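You operate a simulated robot arm through the tools that you are given. There is no shell and no other tool. Be economical: measure what you need, move in short steps, check, and stop when the job is done.

The job below is to be done with a simulated two-armed robot. You get a single attempt, and the scene is never put back.

Task
Take the lid off the large jar on the cooling bench and lay it down there. Put the wire basket on the bench right of the mill. Open the bowls cupboard door, fetch the pink jar from the bulk bench and set it on the upper shelf of the bowls cupboard and shut the door again. Open the slabs drawer, take the tub with a grey lid from the upper shelf under the slabs drawer and leave it in the inside of the slabs drawer and shut the drawer again. Put the small beaker in the sink bowl. Take the yellow jar and put it on the finishing bench. Open the top door of the balance. Do these in any order. Set down upright: pink jar, tub with a grey lid, small beaker, yellow jar.
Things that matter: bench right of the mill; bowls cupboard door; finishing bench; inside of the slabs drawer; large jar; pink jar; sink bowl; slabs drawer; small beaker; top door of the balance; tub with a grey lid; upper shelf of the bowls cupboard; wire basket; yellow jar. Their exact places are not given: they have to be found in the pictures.

The check looks at the end state, three seconds after you hand in, the way a careful person would. Anything else that was tipped, shoved, dropped, spilled or broken makes it a failure. A push-on lid holds only when it is set on centred and level and pressed home; a screw cap is set on level and turned clockwise until tight.

Robot
Two 7-joint arms with two-finger parallel grippers on one trunk, on a base that drives. Base frame: it is fixed to the floor where the robot stands at the start and does not move with it; the origin is under the middle of the robot, x ahead of it, y to its left, z up; the surface under the hand at the start is at about z = 90. Readings come in cm, degrees, newtons and seconds.
The left shoulder is at the start at [5, 18.7, 113.5], the right one opposite. With the tool pointing down near the work surface each hand reaches from about 10 to 66 cm from the robot's upright axis, wherever it stands, measured 20 degrees to its own side. Places, roughly: bench right of the mill [0, 100, 90]; bowls cupboard door [-320, 90, 50]; finishing bench [-550, 110, 90]; inside of the slabs drawer [-460, -190, 70]; large jar [50, 0, 100]; pink jar [-475, -175, 100]; sink bowl [-40, -200, 80]; slabs drawer [-460, -190, 80]; small beaker (7x6x8 cm) [-320, -190, 90]; top door of the balance [-450, 110, 110]; tub with a grey lid [-450, -175, 50]; upper shelf of the bowls cupboard [-320, 110, 50]; wire basket (10x9x6 cm) [-250, 100, 90]; yellow jar [-300, -200, 100]. Payload 3.43 kg a hand.
Tool frame (each hand has its own): the origin (TCP) lies between the finger pads and is the grasp point; the fingertips stand 3 cm ahead of it; z points along the fingers, y is the line along which they close. Largest opening 9.4 cm; finger width 2.8, thickness 1; the body of the gripper, 5 by 9.6 cm, starts 5.5 cm behind the TCP.
Orientation is that of the tool frame in the base frame, as a unit quaternion [x, y, z, w]. With the fingers straight down and closing along the base's y, the tool's x points along the base's -x, its y along +y and its z along -z.

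Tools
- The arms move only by the tool jog_arm. It takes "left_plan", "right_plan" or both (then of equal length, played together; a hand with none holds still); each is a list of rows, each a list of 7 numbers: the shift along the tool's x, y, z in cm, then the turn, a rotation vector about the tool's x, y, z in degrees, then the opening, from 0 (shut) to 1 (fully open). In form: [[dx, dy, dz, rx, ry, rz, grip], ...]. A call has 1 to 8 rows; each row is the pose to reach, as a shift and turn from the pose commanded when the call began, along the tool's axes at that moment. Each row takes 0.2 s and may step no farther than 5 cm and 8.6 degrees from the row before; otherwise, or with a gripper value out of range, the whole call is refused. Where a pose cannot be reached the arm comes as near as it can. A force on the tool above 40 N (or 10 N above the force at the start of the call, whichever is more), or a blocked arm, ends the call early, and 0.2 s more pass. The fingers move at their own pace (about 15.3 cm/s each) and stop on an object; they squeeze with about 42 N. The grip force told is the motor's: it shows also when the fingers shut on nothing. Time passes only in rows, and 0.2 s behind the last, so rows that repeat a pose let the fingers close. It gives the time, the measured TCP pose, the force on the tool (base axes), the opening and the grip force at its end, in the units of the frame above (readings bear some noise), with the torque about the TCP (base axes, N m) and any sound that the robot's microphone picked up.
- Cameras (640 x 400 px; columns grow to the right, rows downward): "scene" is now at [14.95, 0.32, 130.13]; the picture's right is [0.03, -1.00, 0.00], its down [-0.52, -0.02, -0.86] and it looks along [0.86, 0.03, -0.52] (base axes); focal length 226 px, centre (320, 200). "left" rides on the left gripper at [7.6, -1.4, -10.3] in its tool frame; the picture's right is [0.18, 0.98, 0.00], its down [-0.75, 0.14, -0.64] and it looks along [-0.63, 0.12, 0.77] (tool axes); focal length 243 px, centre (320, 200). "right" rides on the right gripper at [7.6, 1.4, -10.2] in its tool frame; the picture's right is [-0.18, 0.98, 0.00], its down [-0.75, -0.14, -0.64] and it looks along [-0.63, -0.12, 0.77] (tool axes); focal length 243 px, centre (320, 200).
- camera(camera): a new picture of that camera. No time passes.
- raise_lower(by): slides the trunk up (or, below 0, down) by that many cm; the arms and the scene camera ride with it, the base frame stays. It gives what a move gives, with no picture.
- roll_base(legs): drives the robot by 1 to 6 legs, each [ahead, left, turn to the left] in cm, cm and degrees, along the robot's own axes; the way and the turn of a leg run together, so that a leg with both is an arc; at most 150 cm and 180 degrees a leg. The arms and the cameras ride along, it lands a little off, and it stops where it bumps. It gives what a move gives.
- aim_head(pan, tilt): turns the head with the scene camera to pan (to the left, within 80 degrees either way) and tilt (down, from -29 to 69), counted from straight ahead of the robot. It gives what a move gives.
- pixel_to_xyz(camera, pixels): for up to 12 pixels [column, row] of the newest picture of that camera ("zoom" is the newest enlarged one), the place [x, y, z] in the base frame of the surface seen there, good to about 0.3 cm. No time passes.
- close_up(camera, box): a new picture of the part [left, top, right, bottom] of that camera's present view, enlarged. No time passes.
- finish_job(): hands the job in; it is judged then, once.

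Keep the steps short. Do not move on a guess: measure, check each grasp and each placing, and mend mistakes. In all there are 322 turns and 200 pictures (those below and enlarged ones count). Leave the grippers open and the arms clear of the work at the hand-in unless told otherwise, and finish with a single line.

The tools are called after ">>>" as a command line: name --argument value ..., lists and objects as JSON in quotes. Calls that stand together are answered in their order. jog_arm: Moves the arms, as the interface text tells. Its arguments: {"type":"object","properties":{"left_plan":{"type":"array"},"right_plan":{"type":"array"}},"required":[]} The other tools are called the same way: raise_lower (by) slides the trunk up or down; roll_base (legs) drives the base; aim_head (pan, tilt) turns the head that bears the scene camera; camera (camera) takes a picture; pixel_to_xyz (camera, pixels) gives the place of the surface under pixels of a picture; close_up (camera, box) takes an enlarged picture of a part of a camera's view; finish_job () hands the job in.

At the start:

```text
clock: 0.0
left_position: [44.22, 23.14, 119.59]
left_tool_rot: [-0.002, 1.0, 0.0, 0.0]
left_wrist_force: [0.2, -0.1, 0.1]
left_ft_torque: [-0.01, 0.0, -0.03]
left_width: 9.41
left_grasp_force: 0.1
right_position: [38.76, -11.07, 114.03]
right_tool_rot: [0.0, 1.0, 0.0, 0.0]
right_wrist_force: [0.5, 0.4, 0.0]
right_ft_torque: [0.0, 0.01, 0.01]
right_width: 9.42
right_grasp_force: 0.0
trunk travel left (down, up): [-35.0, 8.2]
robot x, y, heading: [-0.05, -0.34, 0.1]
head pan, tilt: [1.9, 31.1]
```

scene: 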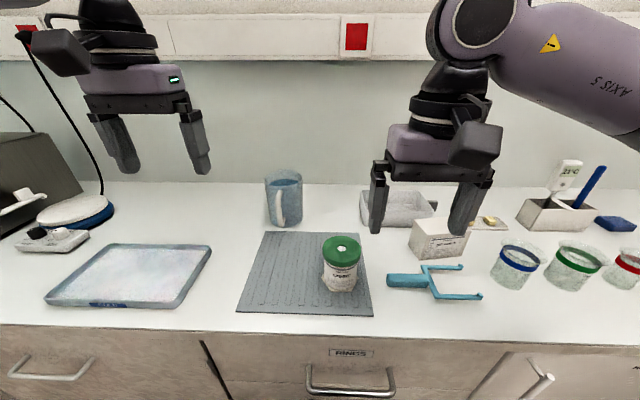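
right: 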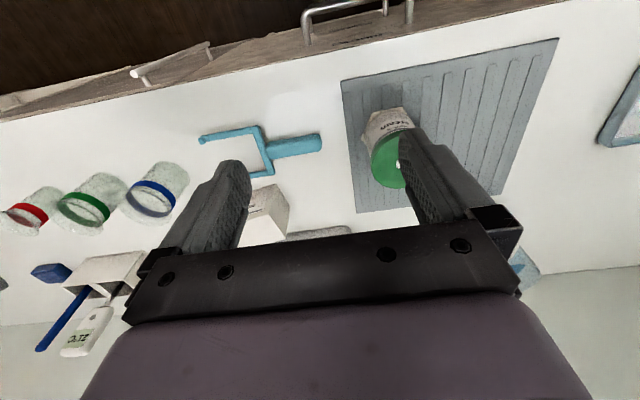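
left: 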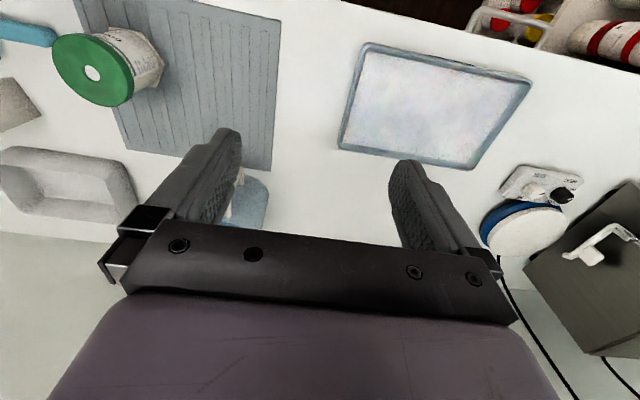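

I see a green-lidded jar at (341,262) on a grey mat. I'll enlarge it and measure it.

>>> close_up --camera "scene" --box '[260, 200, 420, 300]'

>>> pixel_to_xyz --camera "scene" --pixels '[[341, 247], [323, 248], [360, 248], [341, 238], [341, 262], [340, 288], [300, 290], [410, 280], [285, 200]]'

```text
4.00 times, centred on (340, 250) of scene
```

zoom: 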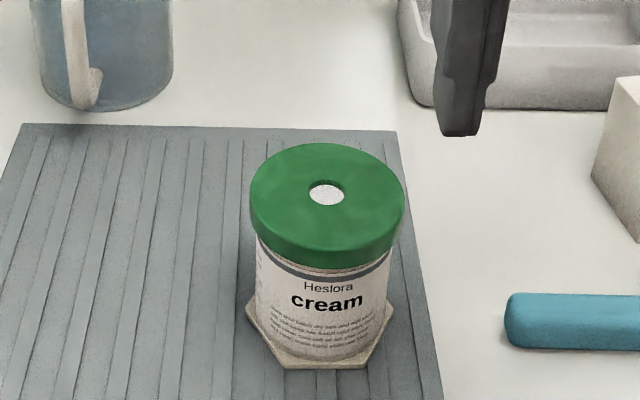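

```text
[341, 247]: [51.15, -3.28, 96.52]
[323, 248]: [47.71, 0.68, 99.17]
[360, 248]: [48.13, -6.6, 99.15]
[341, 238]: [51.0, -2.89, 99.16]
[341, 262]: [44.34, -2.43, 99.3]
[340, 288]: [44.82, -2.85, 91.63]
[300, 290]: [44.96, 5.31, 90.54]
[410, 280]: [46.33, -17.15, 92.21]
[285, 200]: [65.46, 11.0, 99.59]
```

The lid is centred near (47.8, -2.95), with its top at z 99.2 and about 7.4 cm across. I'll move the open right hand above it, then lower partway.

>>> jog_arm --right_plan '[[-3, 2.7, 0, 0, 0, 0, 1], [-6, 5.4, 0, 0, 0, 0, 1], [-9.04, 8.1, 0, 0, 0, 0, 1], [-9.04, 8.1, 4, 0, 0, 0, 1], [-9.04, 8.1, 8, 0, 0, 0, 1], [-9.04, 8.1, 8, 0, 0, 0, 1]]'

>>> camera --camera "right"

>>> camera --camera "scene"

```text
clock: 1.4
left_position: [44.14, 23.1, 119.76]
left_tool_rot: [0.0, 1.0, 0.0, 0.001]
left_wrist_force: [0.8, -0.2, 0.2]
left_ft_torque: [0.0, -0.02, 0.01]
left_width: 9.42
left_grasp_force: 0.1
right_position: [47.84, -3.24, 106.19]
right_tool_rot: [0.001, 1.0, 0.001, 0.0]
right_wrist_force: [-0.7, 0.2, 0.0]
right_ft_torque: [0.0, 0.02, -0.01]
right_width: 9.41
right_grasp_force: 0.1
trunk travel left (down, up): [-35.0, 8.2]
robot x, y, heading: [0.41, 0.37, -0.2]
head pan, tilt: [1.9, 31.1]
```

```text
195 pictures are left
```

right: 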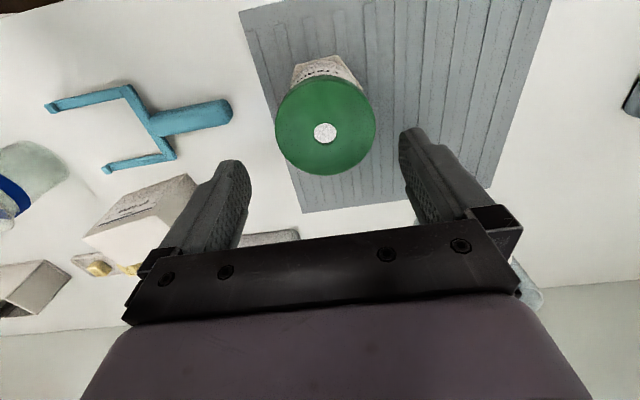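

```text
194 pictures are left
```

scene: 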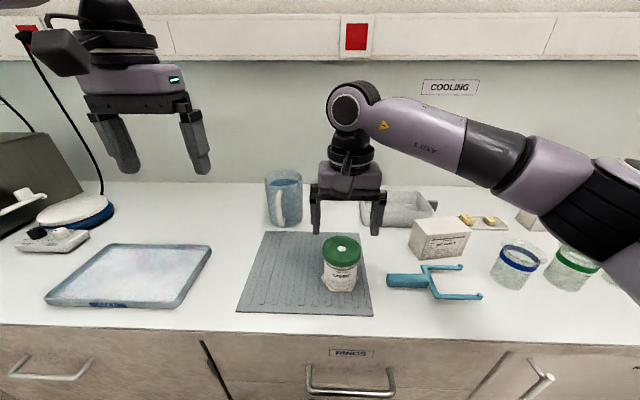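

The lid appears at about (325,126) in the right picture, nearly under the TCP. I'll check its edges.

>>> pixel_to_xyz --camera "right" --pixels '[[278, 126], [373, 126], [325, 80], [325, 172], [300, 120], [350, 120]]'

```text
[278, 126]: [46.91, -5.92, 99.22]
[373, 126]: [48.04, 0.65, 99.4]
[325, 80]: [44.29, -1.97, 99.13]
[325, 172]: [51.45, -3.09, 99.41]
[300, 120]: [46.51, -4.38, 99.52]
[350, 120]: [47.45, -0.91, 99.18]
```

The lid centre is about (47.8,-2.75). I'll shift 0.4 cm, lower to TCP z ≈ 100.3 and close.

>>> jog_arm --right_plan '[[0, 0.45, 3, 0, 0, 0, 1], [0, 0.45, 5.9, 0, 0, 0, 1], [0, 0.45, 5.9, 0, 0, 0, 0], [0, 0.45, 5.9, 0, 0, 0, 0], [0, 0.45, 5.9, 0, 0, 0, 0]]'

>>> close_up --camera "scene" --box '[260, 180, 420, 300]'

```text
clock: 2.6
left_position: [44.16, 23.23, 119.59]
left_tool_rot: [0.0, 1.0, 0.001, 0.0]
left_wrist_force: [0.6, 0.8, -0.6]
left_ft_torque: [0.01, 0.02, -0.02]
left_width: 9.4
left_grasp_force: 0.1
right_position: [48.0, -2.71, 100.01]
right_tool_rot: [0.0, 1.0, 0.0, 0.0]
right_wrist_force: [0.1, -0.3, -0.2]
right_ft_torque: [0.01, -0.06, -0.07]
right_width: 7.45
right_grasp_force: 41.8
trunk travel left (down, up): [-35.0, 8.2]
robot x, y, heading: [-0.26, -0.02, -0.2]
head pan, tilt: [1.9, 31.1]
```

```text
3.33 times, centred on (340, 240) of scene
```

zoom: 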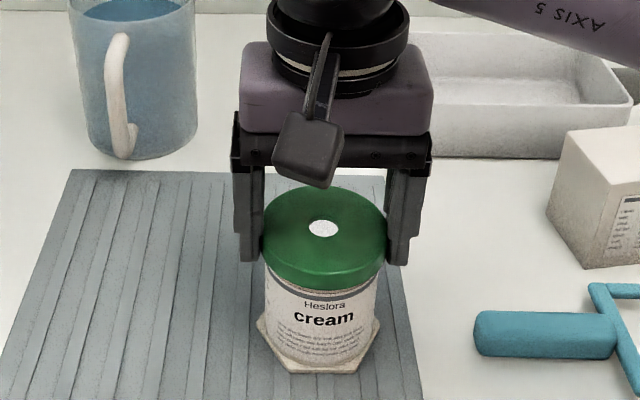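

The lid is gripped at 7.45 cm. I'll try a slow 0.6 cm lift and read the force.

>>> jog_arm --right_plan '[[0, 0, -0.2, 0, 0, 0, 0], [0, 0, -0.4, 0, 0, 0, 0], [0, 0, -0.6, 0, 0, 0, 0], [0, 0, -0.6, 0, 0, 0, 0]]'

>>> close_up --camera "scene" --box '[260, 180, 420, 300]'

```text
clock: 3.6
left_position: [44.07, 23.17, 119.72]
left_tool_rot: [-0.002, 1.0, 0.0, 0.001]
left_wrist_force: [0.2, -0.4, 0.7]
left_ft_torque: [-0.02, 0.0, -0.01]
left_width: 9.44
left_grasp_force: 0.1
right_position: [47.92, -2.72, 100.76]
right_tool_rot: [0.0, 1.0, 0.0, 0.0]
right_wrist_force: [-0.2, 0.8, -0.6]
right_ft_torque: [-0.02, 0.01, 0.0]
right_width: 7.45
right_grasp_force: 42.2
trunk travel left (down, up): [-35.0, 8.2]
robot x, y, heading: [0.02, 0.09, 0.1]
head pan, tilt: [1.9, 31.1]
```

```text
3.33 times, centred on (340, 240) of scene
```

zoom: 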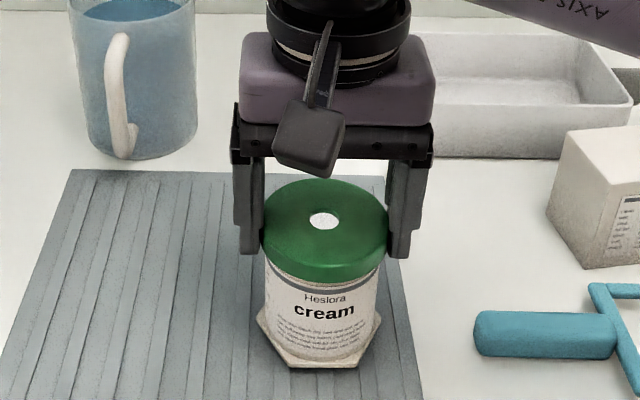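

The jar may have lifted with the lid. I'll lift a bit more to be sure.

>>> jog_arm --right_plan '[[0, 0, -0.5, 0, 0, 0, 0], [0, 0, -1.2, 0, 0, 0, 0], [0, 0, -1.2, 0, 0, 0, 0]]'

>>> close_up --camera "scene" --box '[260, 180, 420, 300]'

```text
clock: 4.4
left_position: [43.99, 23.09, 119.77]
left_tool_rot: [-0.001, 1.0, 0.0, 0.001]
left_wrist_force: [-0.4, 0.4, 0.6]
left_ft_torque: [0.01, -0.02, -0.01]
left_width: 9.38
left_grasp_force: 0.1
right_position: [47.8, -2.62, 102.24]
right_tool_rot: [0.0, 1.0, 0.001, 0.001]
right_wrist_force: [0.4, -1.1, 4.8]
right_ft_torque: [0.1, -0.08, 0.02]
right_width: 6.79
right_grasp_force: 42.6
trunk travel left (down, up): [-35.0, 8.2]
robot x, y, heading: [0.12, 0.23, 0.1]
head pan, tilt: [1.9, 31.1]
```

```text
3.33 times, centred on (340, 240) of scene
```

zoom: 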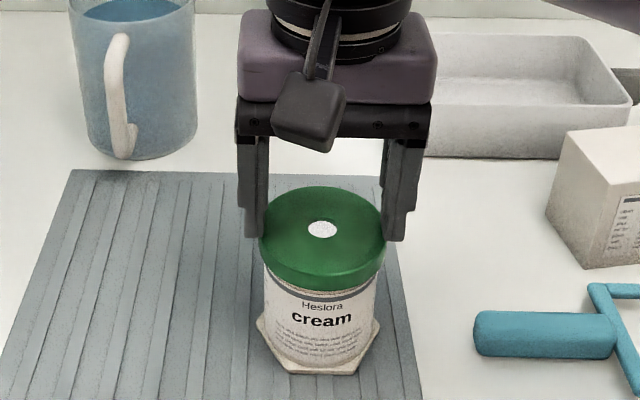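

The fingers slipped up the lid and the jar stayed down. I'll open, lower to z 99.7 and regrip, and the left hand will hold the jar.

>>> jog_arm --right_plan '[[0, 0, 0, 0, 0, 0, 1], [0, 0, 0, 0, 0, 0, 1], [0, 0, -2, 0, 0, 0, 1], [0, 0, -2, 0, 0, 0, 1]]'

>>> camera --camera "right"

>>> close_up --camera "scene" --box '[280, 220, 400, 300]'

```text
clock: 5.4
left_position: [44.22, 23.02, 119.67]
left_tool_rot: [-0.001, 1.0, -0.001, 0.001]
left_wrist_force: [0.2, 0.7, 0.5]
left_ft_torque: [-0.02, -0.01, -0.05]
left_width: 9.41
left_grasp_force: 0.1
right_position: [47.83, -2.72, 104.02]
right_tool_rot: [0.0, 1.0, 0.0, 0.0]
right_wrist_force: [0.2, 0.3, 0.1]
right_ft_torque: [-0.01, -0.01, -0.04]
right_width: 9.42
right_grasp_force: 0.0
trunk travel left (down, up): [-35.0, 8.2]
robot x, y, heading: [-0.1, -0.02, -0.1]
head pan, tilt: [1.9, 31.1]
```

```text
190 pictures are left
```

right: 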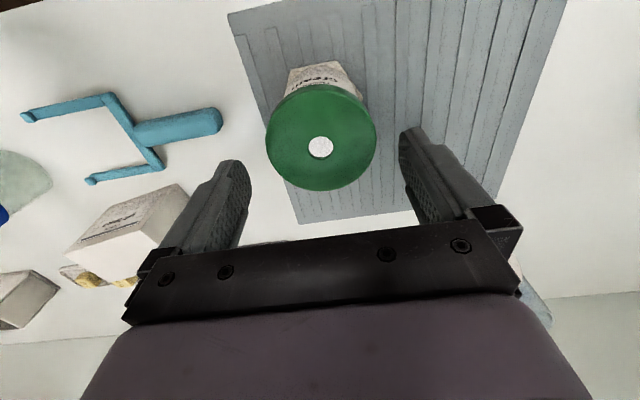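

```text
5.00 times, centred on (340, 260) of scene
```

zoom: 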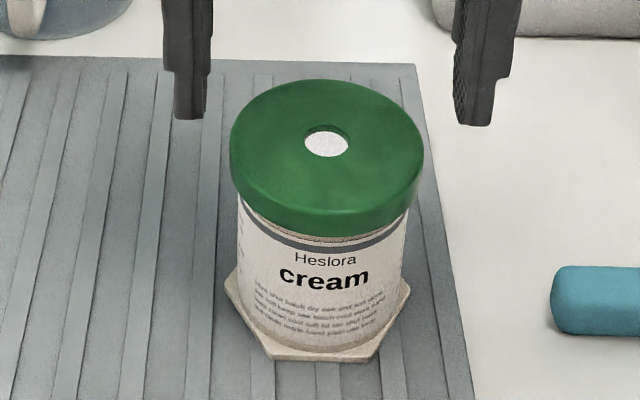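

I'll check whether the lid is still level.

>>> pixel_to_xyz --camera "right" --pixels '[[272, 135], [371, 135], [320, 90], [320, 183], [290, 120], [350, 120], [320, 145], [320, 72], [310, 68]]'

>>> pixel_to_xyz --camera "zoom" --pixels '[[325, 95], [325, 180], [250, 140], [400, 140], [325, 232], [325, 238], [325, 246], [325, 300], [238, 240], [325, 345], [245, 300]]'

```text
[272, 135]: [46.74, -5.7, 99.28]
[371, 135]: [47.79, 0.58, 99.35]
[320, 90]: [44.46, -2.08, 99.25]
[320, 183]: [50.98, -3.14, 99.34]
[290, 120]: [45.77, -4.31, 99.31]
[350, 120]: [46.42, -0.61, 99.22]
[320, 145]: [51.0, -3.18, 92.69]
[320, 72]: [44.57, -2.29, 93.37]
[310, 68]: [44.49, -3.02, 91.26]
```

```text
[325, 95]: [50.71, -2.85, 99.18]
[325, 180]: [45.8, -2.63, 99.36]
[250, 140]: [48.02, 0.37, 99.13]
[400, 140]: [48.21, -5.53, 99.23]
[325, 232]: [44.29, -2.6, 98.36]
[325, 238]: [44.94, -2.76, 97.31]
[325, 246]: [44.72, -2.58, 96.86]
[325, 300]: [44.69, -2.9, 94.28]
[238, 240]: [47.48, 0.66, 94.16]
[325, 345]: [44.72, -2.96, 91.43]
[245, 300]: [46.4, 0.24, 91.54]
```

The lid is level. Its underside is near z 97.4, and the jar body is about 6.2 cm wide at (47.75,-2.75). Next I turn the left hand so its fingers point along -y, closing along x, with the camera on top.

>>> jog_arm --left_plan '[[0, 0, 0, 4.9, 4.9, -4.9, 1], [0, 0, 0, 9.8, 9.8, -9.8, 1], [0, 0, 0, 14.7, 14.7, -14.7, 1], [0, 0, 0, 19.6, 19.6, -19.6, 1], [0, 0, 0, 24.5, 24.5, -24.5, 1], [0, 0, 0, 29.4, 29.4, -29.4, 1], [0, 0, 0, 34.3, 34.3, -34.3, 1], [0, 0, 0, 39.2, 39.2, -39.2, 1]]'

>>> jog_arm --left_plan '[[0, 0, 0, 4.9, 4.9, -4.9, 1], [0, 0, 0, 9.8, 9.8, -9.8, 1], [0, 0, 0, 14.7, 14.7, -14.7, 1], [0, 0, 0, 19.6, 19.6, -19.6, 1], [0, 0, 0, 24.5, 24.5, -24.5, 1], [0, 0, 0, 30.1, 29, -30.1, 1], [0, 0, 0, 30.1, 29, -30.1, 1]]'

>>> camera --camera "scene"

```text
clock: 7.2
left_position: [44.0, 23.16, 119.75]
left_tool_rot: [-0.323, 0.829, -0.323, -0.323]
left_wrist_force: [0.0, 0.4, 1.0]
left_ft_torque: [0.01, 0.0, 0.01]
left_width: 9.39
left_grasp_force: 0.1
right_position: [47.79, -2.74, 104.01]
right_tool_rot: [0.0, 1.0, 0.001, 0.0]
right_wrist_force: [0.4, -0.2, -0.6]
right_ft_torque: [-0.02, 0.01, -0.01]
right_width: 9.44
right_grasp_force: 0.0
trunk travel left (down, up): [-35.0, 8.2]
robot x, y, heading: [-0.21, -0.15, 0.1]
head pan, tilt: [1.9, 31.1]
```

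```text
refused: row 6 steps farther than a row can; nothing moved
```

```text
188 pictures are left
```

scene: 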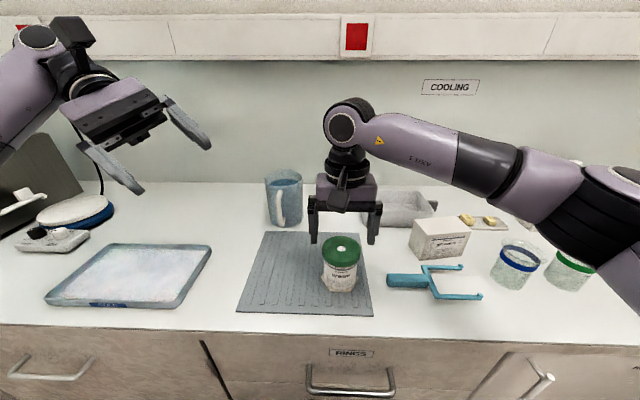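

The first half turn went well. I'll continue to a 119° total.

>>> jog_arm --left_plan '[[0, 0, 0, 4.9, 4.9, -4.9, 1], [0, 0, 0, 9.8, 9.8, -9.8, 1], [0, 0, 0, 14.7, 14.7, -14.7, 1], [0, 0, 0, 19.6, 19.6, -19.6, 1], [0, 0, 0, 24.5, 24.5, -24.5, 1], [0, 0, 0, 29.4, 29.4, -29.4, 1], [0, 0, 0, 30.1, 30.1, -30.1, 1]]'

>>> camera --camera "scene"

```text
clock: 8.8
left_position: [44.1, 23.22, 119.78]
left_tool_rot: [0.5, -0.498, 0.501, 0.5]
left_wrist_force: [-0.1, 0.4, -0.1]
left_ft_torque: [-0.03, 0.03, 0.02]
left_width: 9.36
left_grasp_force: 0.0
right_position: [47.83, -2.82, 103.94]
right_tool_rot: [0.0, 1.0, 0.0, 0.0]
right_wrist_force: [0.5, 0.1, 0.2]
right_ft_torque: [0.02, -0.01, -0.01]
right_width: 9.4
right_grasp_force: 0.0
trunk travel left (down, up): [-35.0, 8.2]
robot x, y, heading: [0.23, 0.19, -0.1]
head pan, tilt: [1.9, 31.1]
```

```text
187 pictures are left
```

scene: 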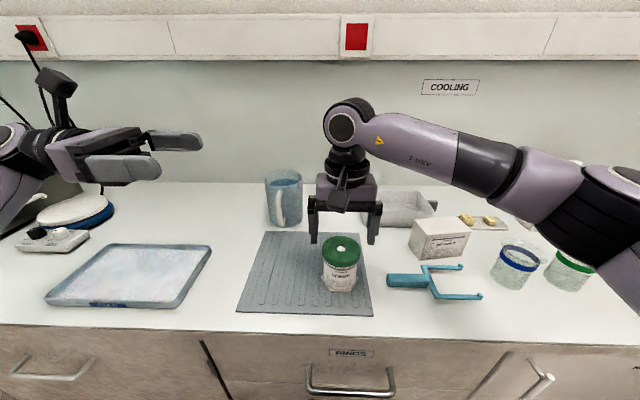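

The left hand now points along -y. I'll bring it to (47.8, 13, 100) and tilt it 15° downward.

>>> jog_arm --left_plan '[[-4, -1, 2.5, 0, -4, 0, 1], [-8, -2, 5, 0, -8, 0, 1], [-12, -3, 7.5, 0, -12, 0, 1], [-16, -3.7, 9, 0, -15, 0, 1], [-19.8, -3.7, 10.2, 0, -15, 0, 1], [-19.8, -3.7, 10.2, 0, -15, 0, 1]]'

>>> camera --camera "scene"

>>> camera --camera "left"

```text
clock: 10.2
left_position: [47.72, 12.84, 99.65]
left_tool_rot: [0.562, -0.56, 0.432, 0.429]
left_wrist_force: [1.0, 0.8, 0.8]
left_ft_torque: [-0.01, -0.01, 0.02]
left_width: 9.41
left_grasp_force: 0.0
right_position: [47.79, -2.82, 104.05]
right_tool_rot: [0.0, 1.0, 0.0, 0.0]
right_wrist_force: [-0.6, 0.3, -0.6]
right_ft_torque: [0.02, -0.02, 0.01]
right_width: 9.39
right_grasp_force: 0.0
trunk travel left (down, up): [-35.0, 8.2]
robot x, y, heading: [-0.28, -0.2, 0.1]
head pan, tilt: [1.9, 31.1]
```

```text
186 pictures are left
```

scene: 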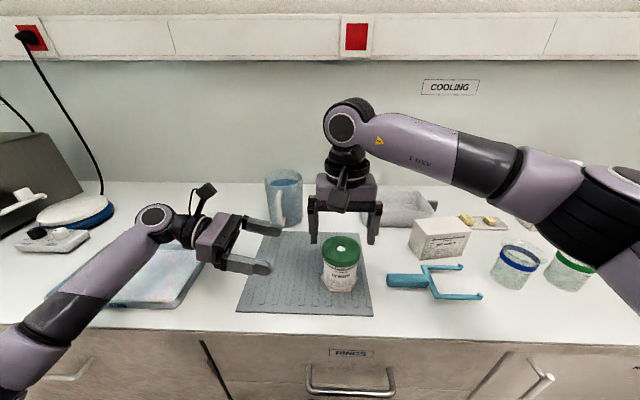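

```text
185 pictures are left
```

left: 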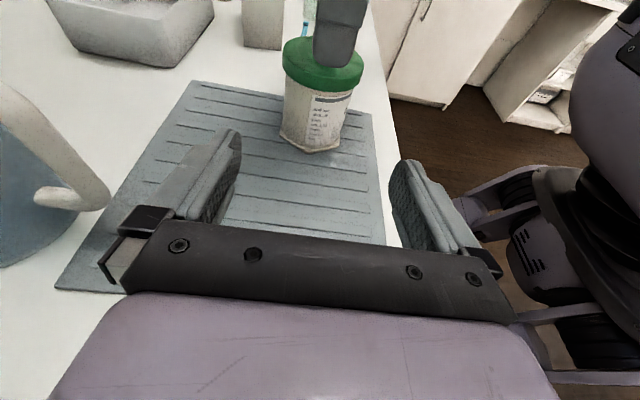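

The jar stands between the left fingers' lines. I'll advance along them to (47.75,-2.3,94.5) with the fingers still open.

>>> jog_arm --left_plan '[[-1.1, 0, 4, 0, 0, 0, 1], [-1.1, 0, 8, 0, 0, 0, 1], [-1.1, 0, 12, 0, 0, 0, 1], [-1.1, 0, 15.7, 0, 0, 0, 1], [-1.1, 0, 15.7, 0, 0, 0, 1]]'

>>> close_up --camera "scene" --box '[220, 180, 420, 305]'

>>> camera --camera "left"

```text
clock: 11.4
left_position: [48.01, -2.05, 94.67]
left_tool_rot: [0.562, -0.56, 0.432, 0.429]
left_wrist_force: [-0.2, -0.5, -0.5]
left_ft_torque: [-0.01, -0.03, 0.02]
left_width: 9.39
left_grasp_force: 0.0
right_position: [47.85, -2.73, 104.0]
right_tool_rot: [0.0, 1.0, 0.0, 0.0]
right_wrist_force: [0.2, -0.3, -0.1]
right_ft_torque: [0.01, -0.02, -0.01]
right_width: 9.4
right_grasp_force: 0.0
trunk travel left (down, up): [-35.0, 8.2]
robot x, y, heading: [0.48, 0.23, 0.2]
head pan, tilt: [1.9, 31.1]
```

```text
3.20 times, centred on (320, 242) of scene
```

zoom: 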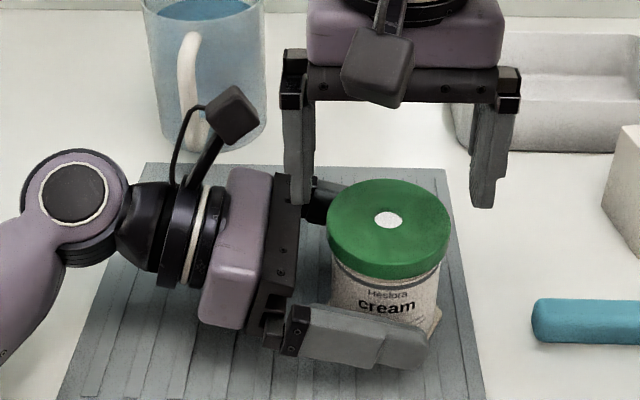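

```text
183 pictures are left
```

left: 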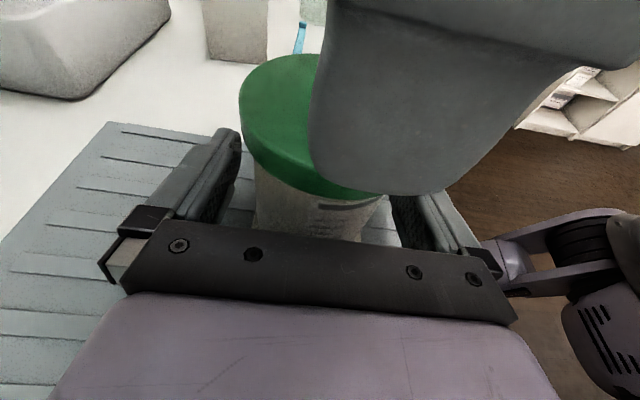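

The jar is between the left fingers. I'll back the left hand 0.8 cm so the right fingers clear its body, then close gently on the jar.

>>> jog_arm --left_plan '[[0, 0.2, -0.8, 0, 0, 0, 1], [0, 0.2, -0.8, 0, 0, 0, 0], [0, 0.2, -0.8, 0, 0, 0, 0], [0, 0.2, -0.8, 0, 0, 0, 0]]'

>>> close_up --camera "scene" --box '[220, 180, 420, 305]'

>>> camera --camera "right"

```text
clock: 12.4
left_position: [47.84, -1.37, 94.91]
left_tool_rot: [0.561, -0.56, 0.431, 0.431]
left_wrist_force: [-1.1, 0.1, 0.9]
left_ft_torque: [0.06, 0.0, 0.0]
left_width: 6.95
left_grasp_force: 41.7
right_position: [47.82, -2.72, 104.0]
right_tool_rot: [0.001, 1.0, 0.001, 0.0]
right_wrist_force: [0.0, 0.3, -1.3]
right_ft_torque: [-0.01, -0.01, -0.02]
right_width: 9.4
right_grasp_force: 0.1
trunk travel left (down, up): [-35.0, 8.2]
robot x, y, heading: [-0.01, 0.24, 0.0]
head pan, tilt: [1.9, 31.1]
```

```text
3.20 times, centred on (320, 242) of scene
```

zoom: 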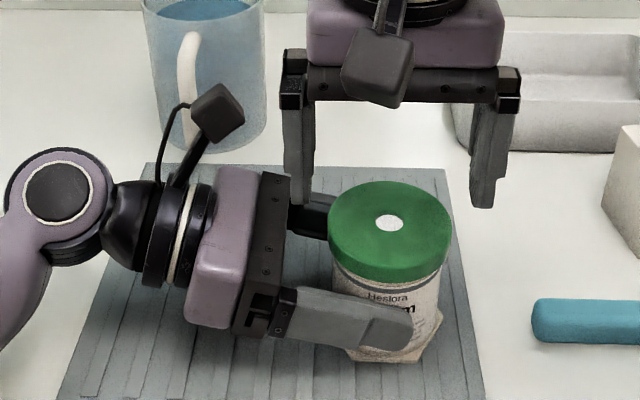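

```text
181 pictures are left
```

right: 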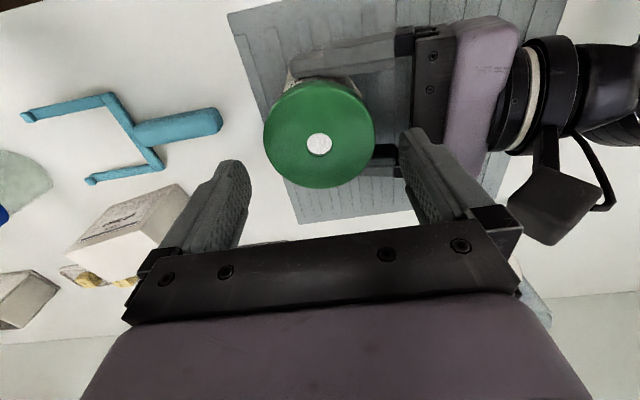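

The jar is held at 6.95 cm. The right hand goes down with a slightly reduced opening, closes on the lid, then pulls slowly.

>>> jog_arm --right_plan '[[0, 0, 0, 0, 0, 0, 0.88], [0, 0, 2, 0, 0, 0, 0.88], [0, 0, 4.1, 0, 0, 0, 0.88], [0, 0, 4.1, 0, 0, 0, 0], [0, 0, 4.1, 0, 0, 0, 0], [0, 0, 3.9, 0, 0, 0, 0], [0, 0, 3.6, 0, 0, 0, 0]]'

>>> close_up --camera "scene" --box '[220, 180, 420, 305]'

```text
clock: 14.0
left_position: [47.8, -1.25, 94.87]
left_tool_rot: [0.561, -0.56, 0.432, 0.431]
left_wrist_force: [-1.7, 2.8, 5.0]
left_ft_torque: [-0.11, 0.39, -0.01]
left_width: 6.98
left_grasp_force: 42.0
right_position: [47.79, -2.91, 100.24]
right_tool_rot: [0.0, 1.0, -0.002, -0.001]
right_wrist_force: [0.5, -2.0, -5.1]
right_ft_torque: [-0.13, -0.39, -0.01]
right_width: 7.51
right_grasp_force: 41.0
trunk travel left (down, up): [-35.0, 8.2]
robot x, y, heading: [0.26, 0.2, -0.4]
head pan, tilt: [1.9, 31.1]
```

```text
3.20 times, centred on (320, 242) of scene
```

zoom: 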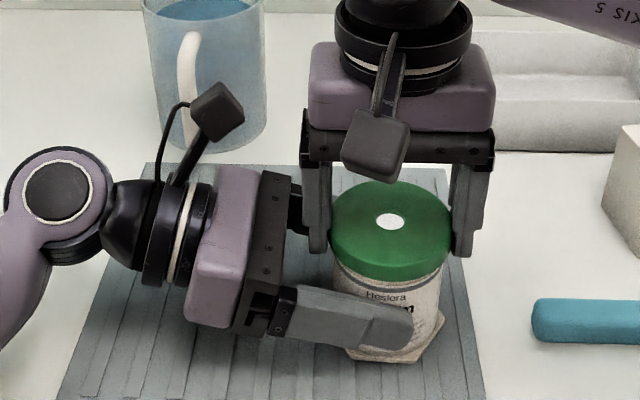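

There's resistance when pulling (about 5 N). I'll return the pull to neutral and try a small counter-clockwise turn, rz negative, to test for a thread.

>>> jog_arm --right_plan '[[0, 0, 0.3, 0, 0, 0, 0], [0, 0, 0.3, 0, 0, -8, 0], [0, 0, 0.3, 0, 0, -16, 0], [0, 0, 0.3, 0, 0, -24, 0]]'

>>> close_up --camera "scene" --box '[220, 180, 420, 305]'

```text
clock: 15.0
left_position: [47.98, -1.21, 94.89]
left_tool_rot: [0.562, -0.56, 0.431, 0.43]
left_wrist_force: [-0.4, 6.4, -0.2]
left_ft_torque: [0.04, 0.1, 0.05]
left_width: 6.96
left_grasp_force: 42.2
right_position: [47.82, -2.72, 100.02]
right_tool_rot: [-0.209, 0.978, 0.0, 0.002]
right_wrist_force: [-2.3, -7.4, 0.9]
right_ft_torque: [-0.37, 0.02, -0.06]
right_width: 7.5
right_grasp_force: 41.7
trunk travel left (down, up): [-35.0, 8.2]
robot x, y, heading: [0.15, 0.05, 0.0]
head pan, tilt: [1.9, 31.1]
```

```text
3.20 times, centred on (320, 242) of scene
```

zoom: 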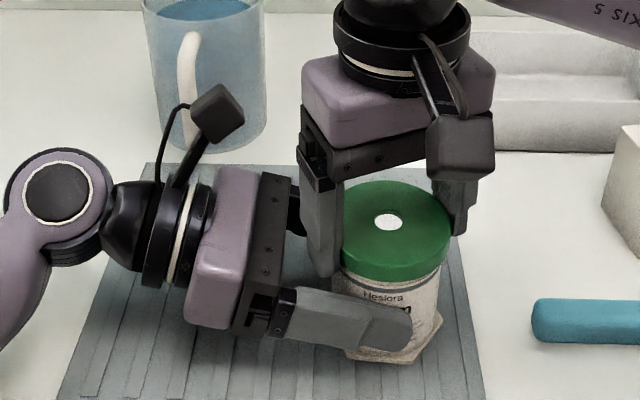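

It turns with little torque. I'll keep turning with a slight upward pull.

>>> jog_arm --right_plan '[[0, 0, -0.05, 0, 0, -8, 0], [0, 0, -0.1, 0, 0, -16, 0], [0, 0, -0.15, 0, 0, -24, 0], [0, 0, -0.2, 0, 0, -32, 0], [0, 0, -0.25, 0, 0, -40, 0], [0, 0, -0.3, 0, 0, -48, 0], [0, 0, -0.3, 0, 0, -56, 0], [0, 0, -0.3, 0, 0, -64, 0]]'

>>> close_up --camera "scene" --box '[220, 180, 420, 305]'

```text
clock: 16.8
left_position: [46.51, -2.26, 95.21]
left_tool_rot: [-0.547, 0.572, -0.425, -0.44]
left_wrist_force: [-2.9, 11.9, -4.3]
left_ft_torque: [-1.1, -0.2, -0.08]
left_width: 6.68
left_grasp_force: 42.0
right_position: [45.86, -5.88, 101.3]
right_tool_rot: [-0.509, 0.86, 0.027, 0.017]
right_wrist_force: [2.2, -11.2, 2.9]
right_ft_torque: [0.52, 0.02, -0.1]
right_width: 7.42
right_grasp_force: 42.0
right hand out of reach, approached as far as the arm can: row 5, 6, 7, 8
trunk travel left (down, up): [-35.0, 8.2]
robot x, y, heading: [0.13, 0.1, -0.2]
head pan, tilt: [1.9, 31.1]
stopped in row 8 (left hand): the force on the tool passed its limit at 54 N (the readings are from after the stop); the commanded pose is now the measured one
```

```text
3.20 times, centred on (320, 242) of scene
```

zoom: 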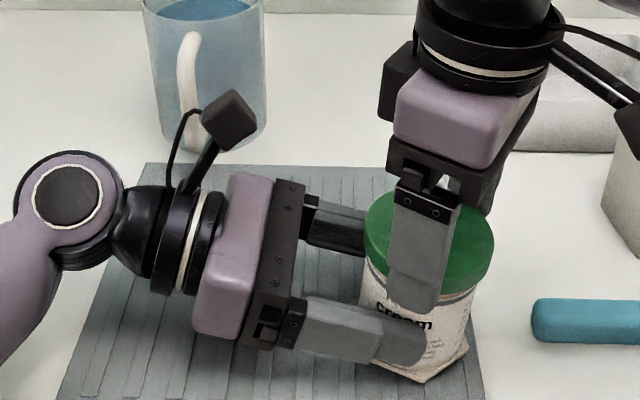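

The right wrist hit its limit and pulled the jar askew, though both hands still hold it. I'll open the right hand and raise it clear.

>>> jog_arm --right_plan '[[0, 0, 0, 0, 0, 0, 0.95], [0, 0, 0, 0, 0, 0, 0.95], [0, 0, -3, 0, 0, 0, 0.95], [0, 0, -6, 0, 0, 0, 0.95], [0, 0, -6, 0, 0, 0, 0.95]]'

>>> close_up --camera "scene" --box '[220, 180, 420, 305]'

>>> camera --camera "left"

```text
clock: 18.0
left_position: [46.43, -2.19, 95.23]
left_tool_rot: [-0.546, 0.571, -0.426, -0.441]
left_wrist_force: [0.3, 0.3, -0.8]
left_ft_torque: [0.02, 0.0, 0.02]
left_width: 6.66
left_grasp_force: 41.7
right_position: [45.92, -6.26, 106.35]
right_tool_rot: [-0.509, 0.86, 0.03, 0.017]
right_wrist_force: [-0.3, 0.0, 0.3]
right_ft_torque: [-0.01, 0.0, 0.01]
right_width: 8.95
right_grasp_force: 0.0
right hand out of reach, approached as far as the arm can: row 4, 5
trunk travel left (down, up): [-35.0, 8.2]
robot x, y, heading: [-0.13, 0.13, 0.1]
head pan, tilt: [1.9, 31.1]
```

```text
3.20 times, centred on (320, 242) of scene
```

zoom: 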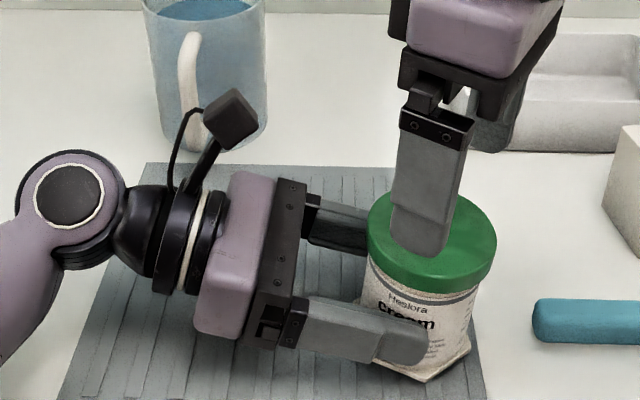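

```text
176 pictures are left
```

left: 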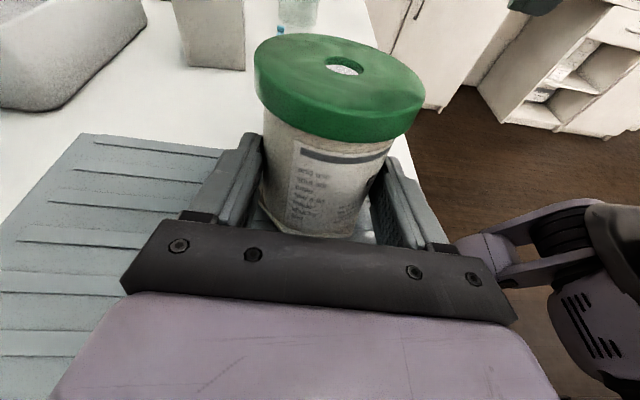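

The jar leans slightly in the left hand. I'll turn the right hand back over in free space, then open the left so the jar settles.

>>> jog_arm --right_plan '[[0, 0, 0, 0, 0, 8.5, 0.95], [0, 0, 0, 0, 0, 17, 0.95], [0, 0, 0, 0, 0, 25.5, 0.95], [0, 0, 0, 0, 0, 34, 0.95], [0, 0, 0, 0, 0, 42.5, 0.95], [0, 0, -1, 0, 0, 51, 0.95], [0, 0, -2, 0, 0, 59.5, 0.95], [0, 0, -3, 0, 0, 68, 0.95]]'

>>> jog_arm --left_plan '[[0, 0, 0, 0, 0, 0, 0.3], [0, 0, 0, 0, 0, 0, 1], [0, 0, 0, 0, 0, 0, 1], [0, 0, 0, 0, 0, 0, 1]]'

>>> camera --camera "right"

>>> camera --camera "left"

>>> close_up --camera "scene" --box '[220, 180, 420, 305]'

```text
clock: 19.8
left_position: [46.49, -2.15, 95.3]
left_tool_rot: [-0.546, 0.572, -0.425, -0.441]
left_wrist_force: [-0.1, 0.0, -0.6]
left_ft_torque: [0.01, -0.03, 0.01]
left_width: 6.69
left_grasp_force: 41.9
right_position: [45.87, -6.3, 109.26]
right_tool_rot: [0.057, 0.998, 0.033, -0.002]
right_wrist_force: [-0.8, -1.4, 0.6]
right_ft_torque: [0.01, 0.03, -0.02]
right_width: 8.92
right_grasp_force: 0.1
trunk travel left (down, up): [-35.0, 8.2]
robot x, y, heading: [0.24, -0.23, -0.2]
head pan, tilt: [1.9, 31.1]
```

```text
clock: 20.8
left_position: [46.48, -2.16, 95.27]
left_tool_rot: [-0.546, 0.571, -0.426, -0.441]
left_wrist_force: [0.0, -0.7, 0.2]
left_ft_torque: [-0.01, -0.01, -0.01]
left_width: 9.41
left_grasp_force: 0.0
right_position: [45.78, -6.39, 109.36]
right_tool_rot: [0.056, 0.998, 0.033, -0.002]
right_wrist_force: [-0.9, 0.0, 0.4]
right_ft_torque: [0.0, 0.05, -0.03]
right_width: 8.9
right_grasp_force: 0.1
trunk travel left (down, up): [-35.0, 8.2]
robot x, y, heading: [0.14, -0.08, -0.1]
head pan, tilt: [1.9, 31.1]
```

```text
175 pictures are left
```

right: 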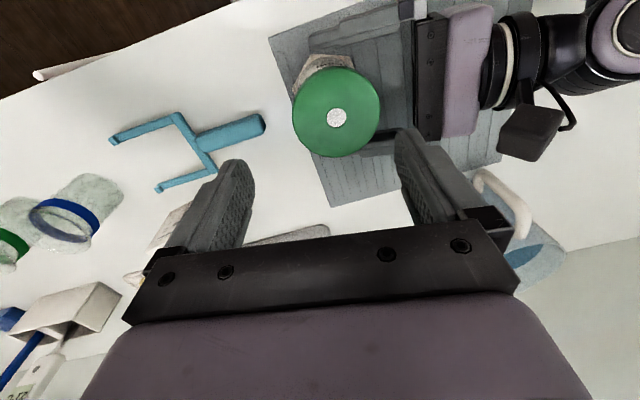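

```text
174 pictures are left
```

left: 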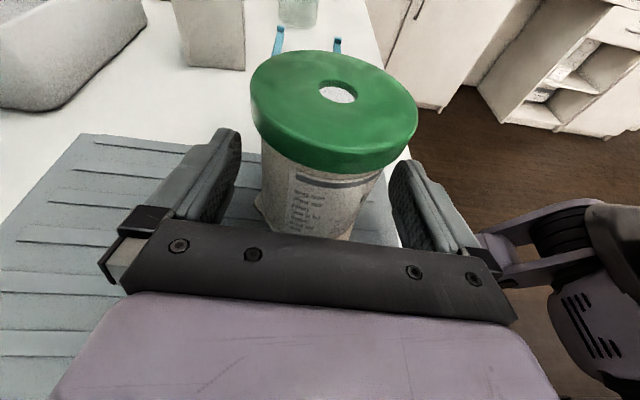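

```text
3.20 times, centred on (320, 242) of scene
```

zoom: 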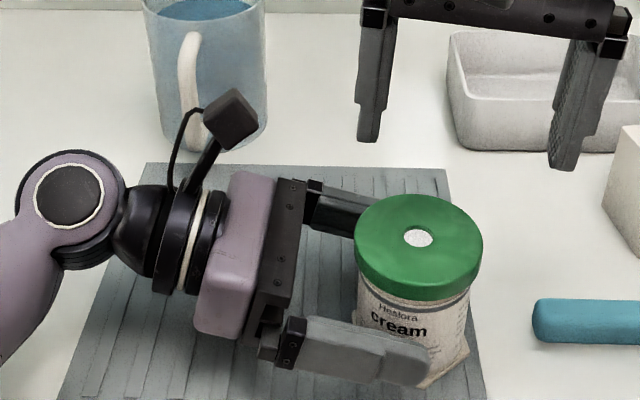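

The jar looks upright again. I'll measure the lid.

>>> pixel_to_xyz --camera "right" --pixels '[[297, 112], [376, 112], [337, 72], [337, 152], [315, 112], [360, 112]]'

>>> pixel_to_xyz --camera "zoom" --pixels '[[418, 295], [418, 305], [418, 330], [445, 378], [418, 200]]'

```text
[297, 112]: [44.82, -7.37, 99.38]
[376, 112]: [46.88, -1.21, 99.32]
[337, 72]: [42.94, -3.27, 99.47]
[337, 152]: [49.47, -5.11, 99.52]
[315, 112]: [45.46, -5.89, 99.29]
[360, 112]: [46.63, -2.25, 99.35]
```

```text
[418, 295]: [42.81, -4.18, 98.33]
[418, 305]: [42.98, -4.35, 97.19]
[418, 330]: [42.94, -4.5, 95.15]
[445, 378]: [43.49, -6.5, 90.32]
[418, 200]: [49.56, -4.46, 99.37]
```

The lid centre is now (46.05,-4.25), top 99.4, and level. I'll re-centre the left hand, close it on the jar again, and level the right hand above the lid.

>>> jog_arm --left_plan '[[-0.15, 0.2, 0.35, 0, 0, 0, 1], [-0.3, 0.45, 0.7, 0, 0, 0, 1], [-0.3, 0.45, 0.7, 0, 0, 0, 0], [-0.3, 0.45, 0.7, 0, 0, 0, 0], [-0.3, 0.45, 0.7, 0, 0, 0, 0]]' --right_plan '[[0, 1, 0, 1.9, 0, 0, 1], [0, 2.1, 0, 3.8, 0, 0, 1], [0, 2.1, 0, 3.8, 0, 0, 1], [0, 2.1, 0, 3.8, 0, 0, 1], [0, 2.1, 0, 3.8, 0, 0, 1]]'

>>> jog_arm --right_plan '[[0, 0, 0, 0, 0, 8, 1], [0, 0, 0, 0, 0, 16, 1], [0, 0, 0, 0, 0, 24, 1], [0, 0, 0, 0, 0, 32, 1], [0, 0, 0, 0, 0, 38, 0.95], [0, 0, 0, 0, 0, 38, 0.95]]'

>>> camera --camera "right"

>>> camera --camera "scene"

```text
clock: 22.0
left_position: [46.07, -2.8, 94.85]
left_tool_rot: [-0.545, 0.572, -0.425, -0.441]
left_wrist_force: [0.9, 1.3, 1.5]
left_ft_torque: [0.0, 0.03, 0.03]
left_width: 6.73
left_grasp_force: 42.5
right_position: [46.23, -4.34, 109.4]
right_tool_rot: [0.056, 0.998, 0.001, -0.004]
right_wrist_force: [0.9, -0.4, 0.4]
right_ft_torque: [-0.02, -0.02, -0.03]
right_width: 9.39
right_grasp_force: 0.1
trunk travel left (down, up): [-35.0, 8.2]
robot x, y, heading: [-0.16, -0.16, 0.1]
head pan, tilt: [1.9, 31.1]
```

```text
clock: 23.4
left_position: [46.0, -2.75, 94.94]
left_tool_rot: [-0.546, 0.571, -0.426, -0.44]
left_wrist_force: [0.6, 0.8, 1.6]
left_ft_torque: [-0.05, 0.07, -0.01]
left_width: 6.7
left_grasp_force: 42.1
right_position: [46.23, -4.3, 109.43]
right_tool_rot: [0.379, 0.926, -0.002, -0.004]
right_wrist_force: [0.0, 0.2, -0.2]
right_ft_torque: [-0.01, -0.03, -0.01]
right_width: 8.91
right_grasp_force: 0.1
trunk travel left (down, up): [-35.0, 8.2]
robot x, y, heading: [-0.19, -0.27, -0.2]
head pan, tilt: [1.9, 31.1]
```

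```text
172 pictures are left
```

right: 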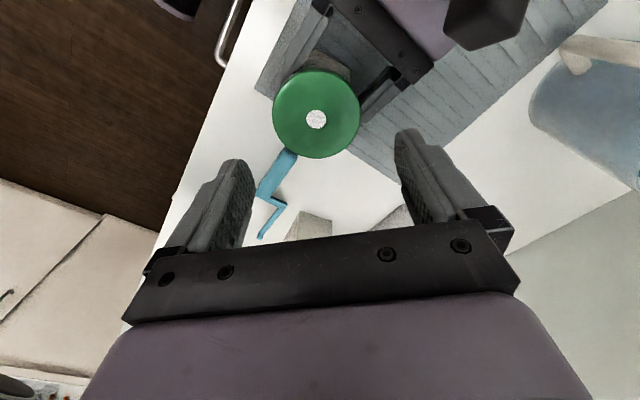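

```text
171 pictures are left
```

scene: 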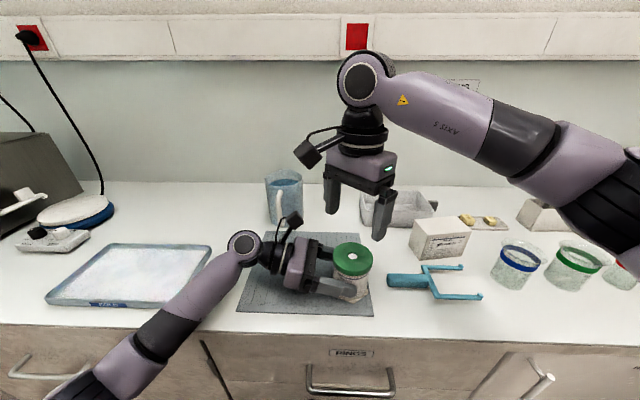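

The right hand is at yaw +44°. I'll check the lid centre against the TCP (46.23,-4.3).

>>> pixel_to_xyz --camera "right" --pixels '[[276, 113], [355, 113], [316, 75], [316, 154]]'

```text
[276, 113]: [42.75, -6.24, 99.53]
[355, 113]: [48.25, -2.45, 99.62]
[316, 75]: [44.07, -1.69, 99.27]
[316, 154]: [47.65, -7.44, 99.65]
```

I'll correct slightly, lower to z 100 and close on the lid.

>>> jog_arm --right_plan '[[0.2, -0.4, 4, 0, 0, 0, 0.9], [0.2, -0.4, 7, 0, 0, 0, 0.9], [0.2, -0.4, 9.4, 0, 0, 0, 0.9], [0.2, -0.4, 9.4, 0, 0, 0, 0], [0.2, -0.4, 9.4, 0, 0, 0, 0], [0.2, -0.4, 9.4, 0, 0, 0, 0]]'

>>> jog_arm --right_plan '[[0, 0, 0, 0, 0, -8, 0], [0, 0, 0, 0, 0, -16, 0], [0, 0, -0.05, 0, 0, -24, 0], [0, 0, -0.05, 0, 0, -32, 0], [0, 0, -0.1, 0, 0, -40, 0], [0, 0, -0.1, 0, 0, -48, 0], [0, 0, -0.1, 0, 0, -56, 0], [0, 0, -0.1, 0, 0, -64, 0]]'

>>> close_up --camera "scene" --box '[220, 180, 420, 305]'

```text
clock: 24.8
left_position: [46.03, -2.77, 94.81]
left_tool_rot: [-0.545, 0.573, -0.424, -0.442]
left_wrist_force: [-2.1, -5.9, -1.0]
left_ft_torque: [-0.02, 0.05, -0.06]
left_width: 6.71
left_grasp_force: 42.5
right_position: [45.65, -4.48, 99.99]
right_tool_rot: [0.378, 0.926, 0.0, -0.004]
right_wrist_force: [4.2, 7.3, 9.1]
right_ft_torque: [0.26, -0.19, -0.02]
right_width: 7.5
right_grasp_force: 42.0
trunk travel left (down, up): [-35.0, 8.2]
robot x, y, heading: [0.06, 0.32, -0.2]
head pan, tilt: [1.9, 31.1]
```

```text
clock: 26.6
left_position: [46.16, -2.63, 94.78]
left_tool_rot: [-0.546, 0.572, -0.425, -0.44]
left_wrist_force: [2.7, 13.9, 1.6]
left_ft_torque: [-0.58, 0.21, 0.31]
left_width: 6.71
left_grasp_force: 41.8
right_position: [45.76, -4.54, 100.2]
right_tool_rot: [-0.17, 0.985, 0.0, -0.005]
right_wrist_force: [-2.8, -13.8, 0.3]
right_ft_torque: [-0.15, 0.06, -0.43]
right_width: 7.45
right_grasp_force: 42.4
trunk travel left (down, up): [-35.0, 8.2]
robot x, y, heading: [0.02, -0.22, 0.2]
head pan, tilt: [1.9, 31.1]
```

```text
3.20 times, centred on (320, 242) of scene
```

zoom: 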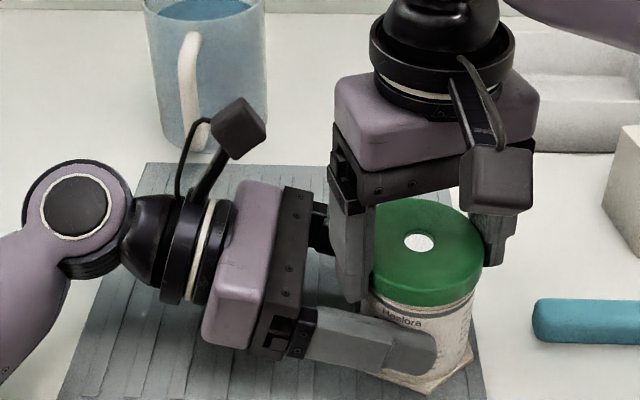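

The turn now gives 0.43 N m of reaction. I'll test a small upward pull and look at it.

>>> jog_arm --right_plan '[[0, 0, -0.2, 0, 0, 0, 0], [0, 0, -0.4, 0, 0, 0, 0], [0, 0, -0.4, 0, 0, 0, 0]]'

>>> close_up --camera "scene" --box '[300, 220, 400, 310]'

>>> camera --camera "left"

```text
clock: 27.4
left_position: [46.02, -2.74, 95.08]
left_tool_rot: [-0.544, 0.572, -0.427, -0.442]
left_wrist_force: [-0.3, 17.3, 11.0]
left_ft_torque: [-1.21, -0.16, 0.18]
left_width: 6.7
left_grasp_force: 41.9
right_position: [45.6, -4.57, 100.55]
right_tool_rot: [-0.17, 0.985, -0.001, -0.004]
right_wrist_force: [0.7, -16.1, -11.1]
right_ft_torque: [0.11, 0.18, -0.25]
right_width: 7.47
right_grasp_force: 41.8
trunk travel left (down, up): [-35.0, 8.2]
robot x, y, heading: [0.07, -0.07, -0.1]
head pan, tilt: [1.9, 31.1]
```

```text
4.44 times, centred on (350, 265) of scene
```

zoom: 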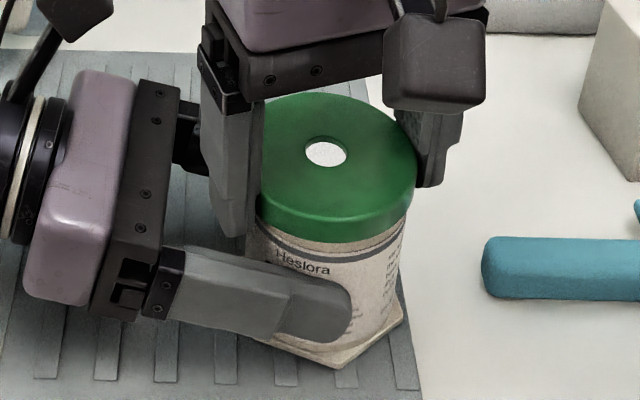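

```text
168 pictures are left
```

left: 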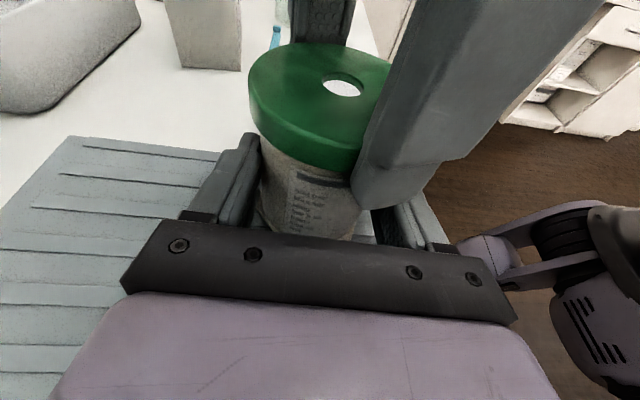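

The lid still holds against 11 N, while the jar's label hasn't turned. I'll release and measure whether the lid has risen on the jar.

>>> jog_arm --right_plan '[[0, 0, 0.4, 0, 0, 0, 0], [0, 0, 0.4, 0, 0, 0, 0.95], [0, 0, 0.4, 0, 0, 0, 0.95], [0, 0, -3, 0, 0, 0, 0.95], [0, 0, -6, 0, 0, 0, 0.95], [0, 0, -6, 0, 0, 0, 0.95]]'

>>> close_up --camera "scene" --box '[300, 220, 400, 310]'

>>> close_up --camera "right" --box '[220, 50, 420, 190]'

```text
clock: 28.8
left_position: [45.99, -2.7, 94.85]
left_tool_rot: [-0.546, 0.572, -0.425, -0.441]
left_wrist_force: [0.3, -0.5, 3.1]
left_ft_torque: [-0.14, 0.16, 0.06]
left_width: 6.68
left_grasp_force: 42.1
right_position: [45.68, -4.48, 106.76]
right_tool_rot: [-0.17, 0.985, 0.001, -0.004]
right_wrist_force: [-0.1, 0.4, -0.5]
right_ft_torque: [-0.02, 0.01, 0.0]
right_width: 8.92
right_grasp_force: 0.1
trunk travel left (down, up): [-35.0, 8.2]
robot x, y, heading: [-0.17, 0.12, -0.2]
head pan, tilt: [1.9, 31.1]
```

```text
4.44 times, centred on (350, 265) of scene
```

zoom: 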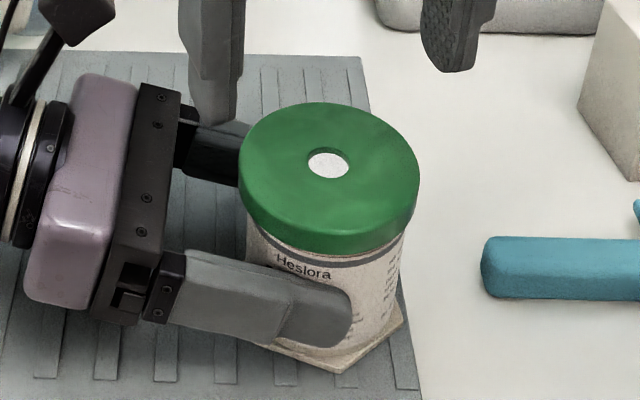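

```text
2.86 times, centred on (320, 120) of right
```

zoom: 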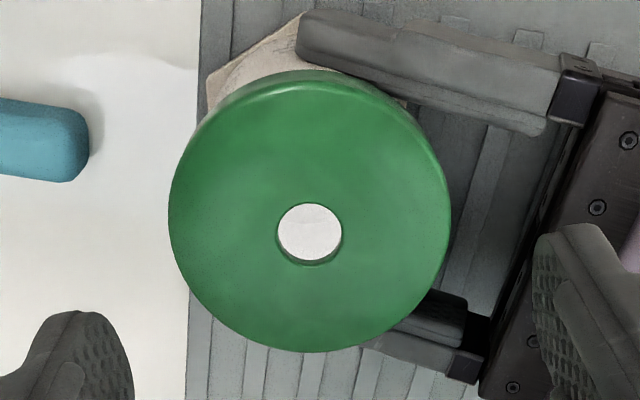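

The jar itself hasn't rotated. I'll measure the lid height again.

>>> pixel_to_xyz --camera "zoom" --pixels '[[200, 200], [420, 200], [310, 130], [310, 320], [310, 232], [250, 80], [230, 90]]'

>>> close_up --camera "scene" --box '[325, 240, 385, 290]'

```text
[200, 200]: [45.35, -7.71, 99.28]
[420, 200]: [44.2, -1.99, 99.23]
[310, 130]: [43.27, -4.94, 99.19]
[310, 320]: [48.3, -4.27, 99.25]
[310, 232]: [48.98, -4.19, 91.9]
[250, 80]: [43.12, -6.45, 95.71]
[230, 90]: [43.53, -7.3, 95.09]
```

```text
8.00 times, centred on (355, 265) of scene
```

zoom: 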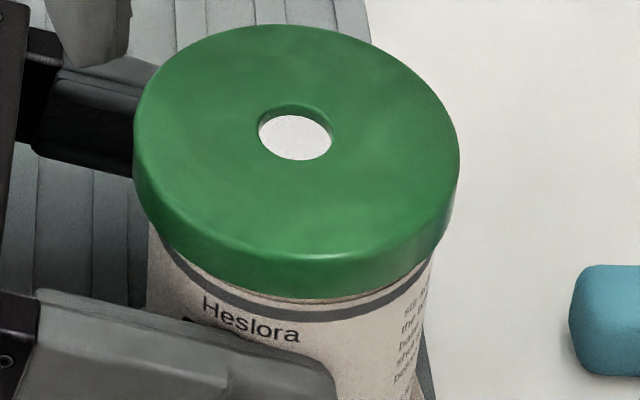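

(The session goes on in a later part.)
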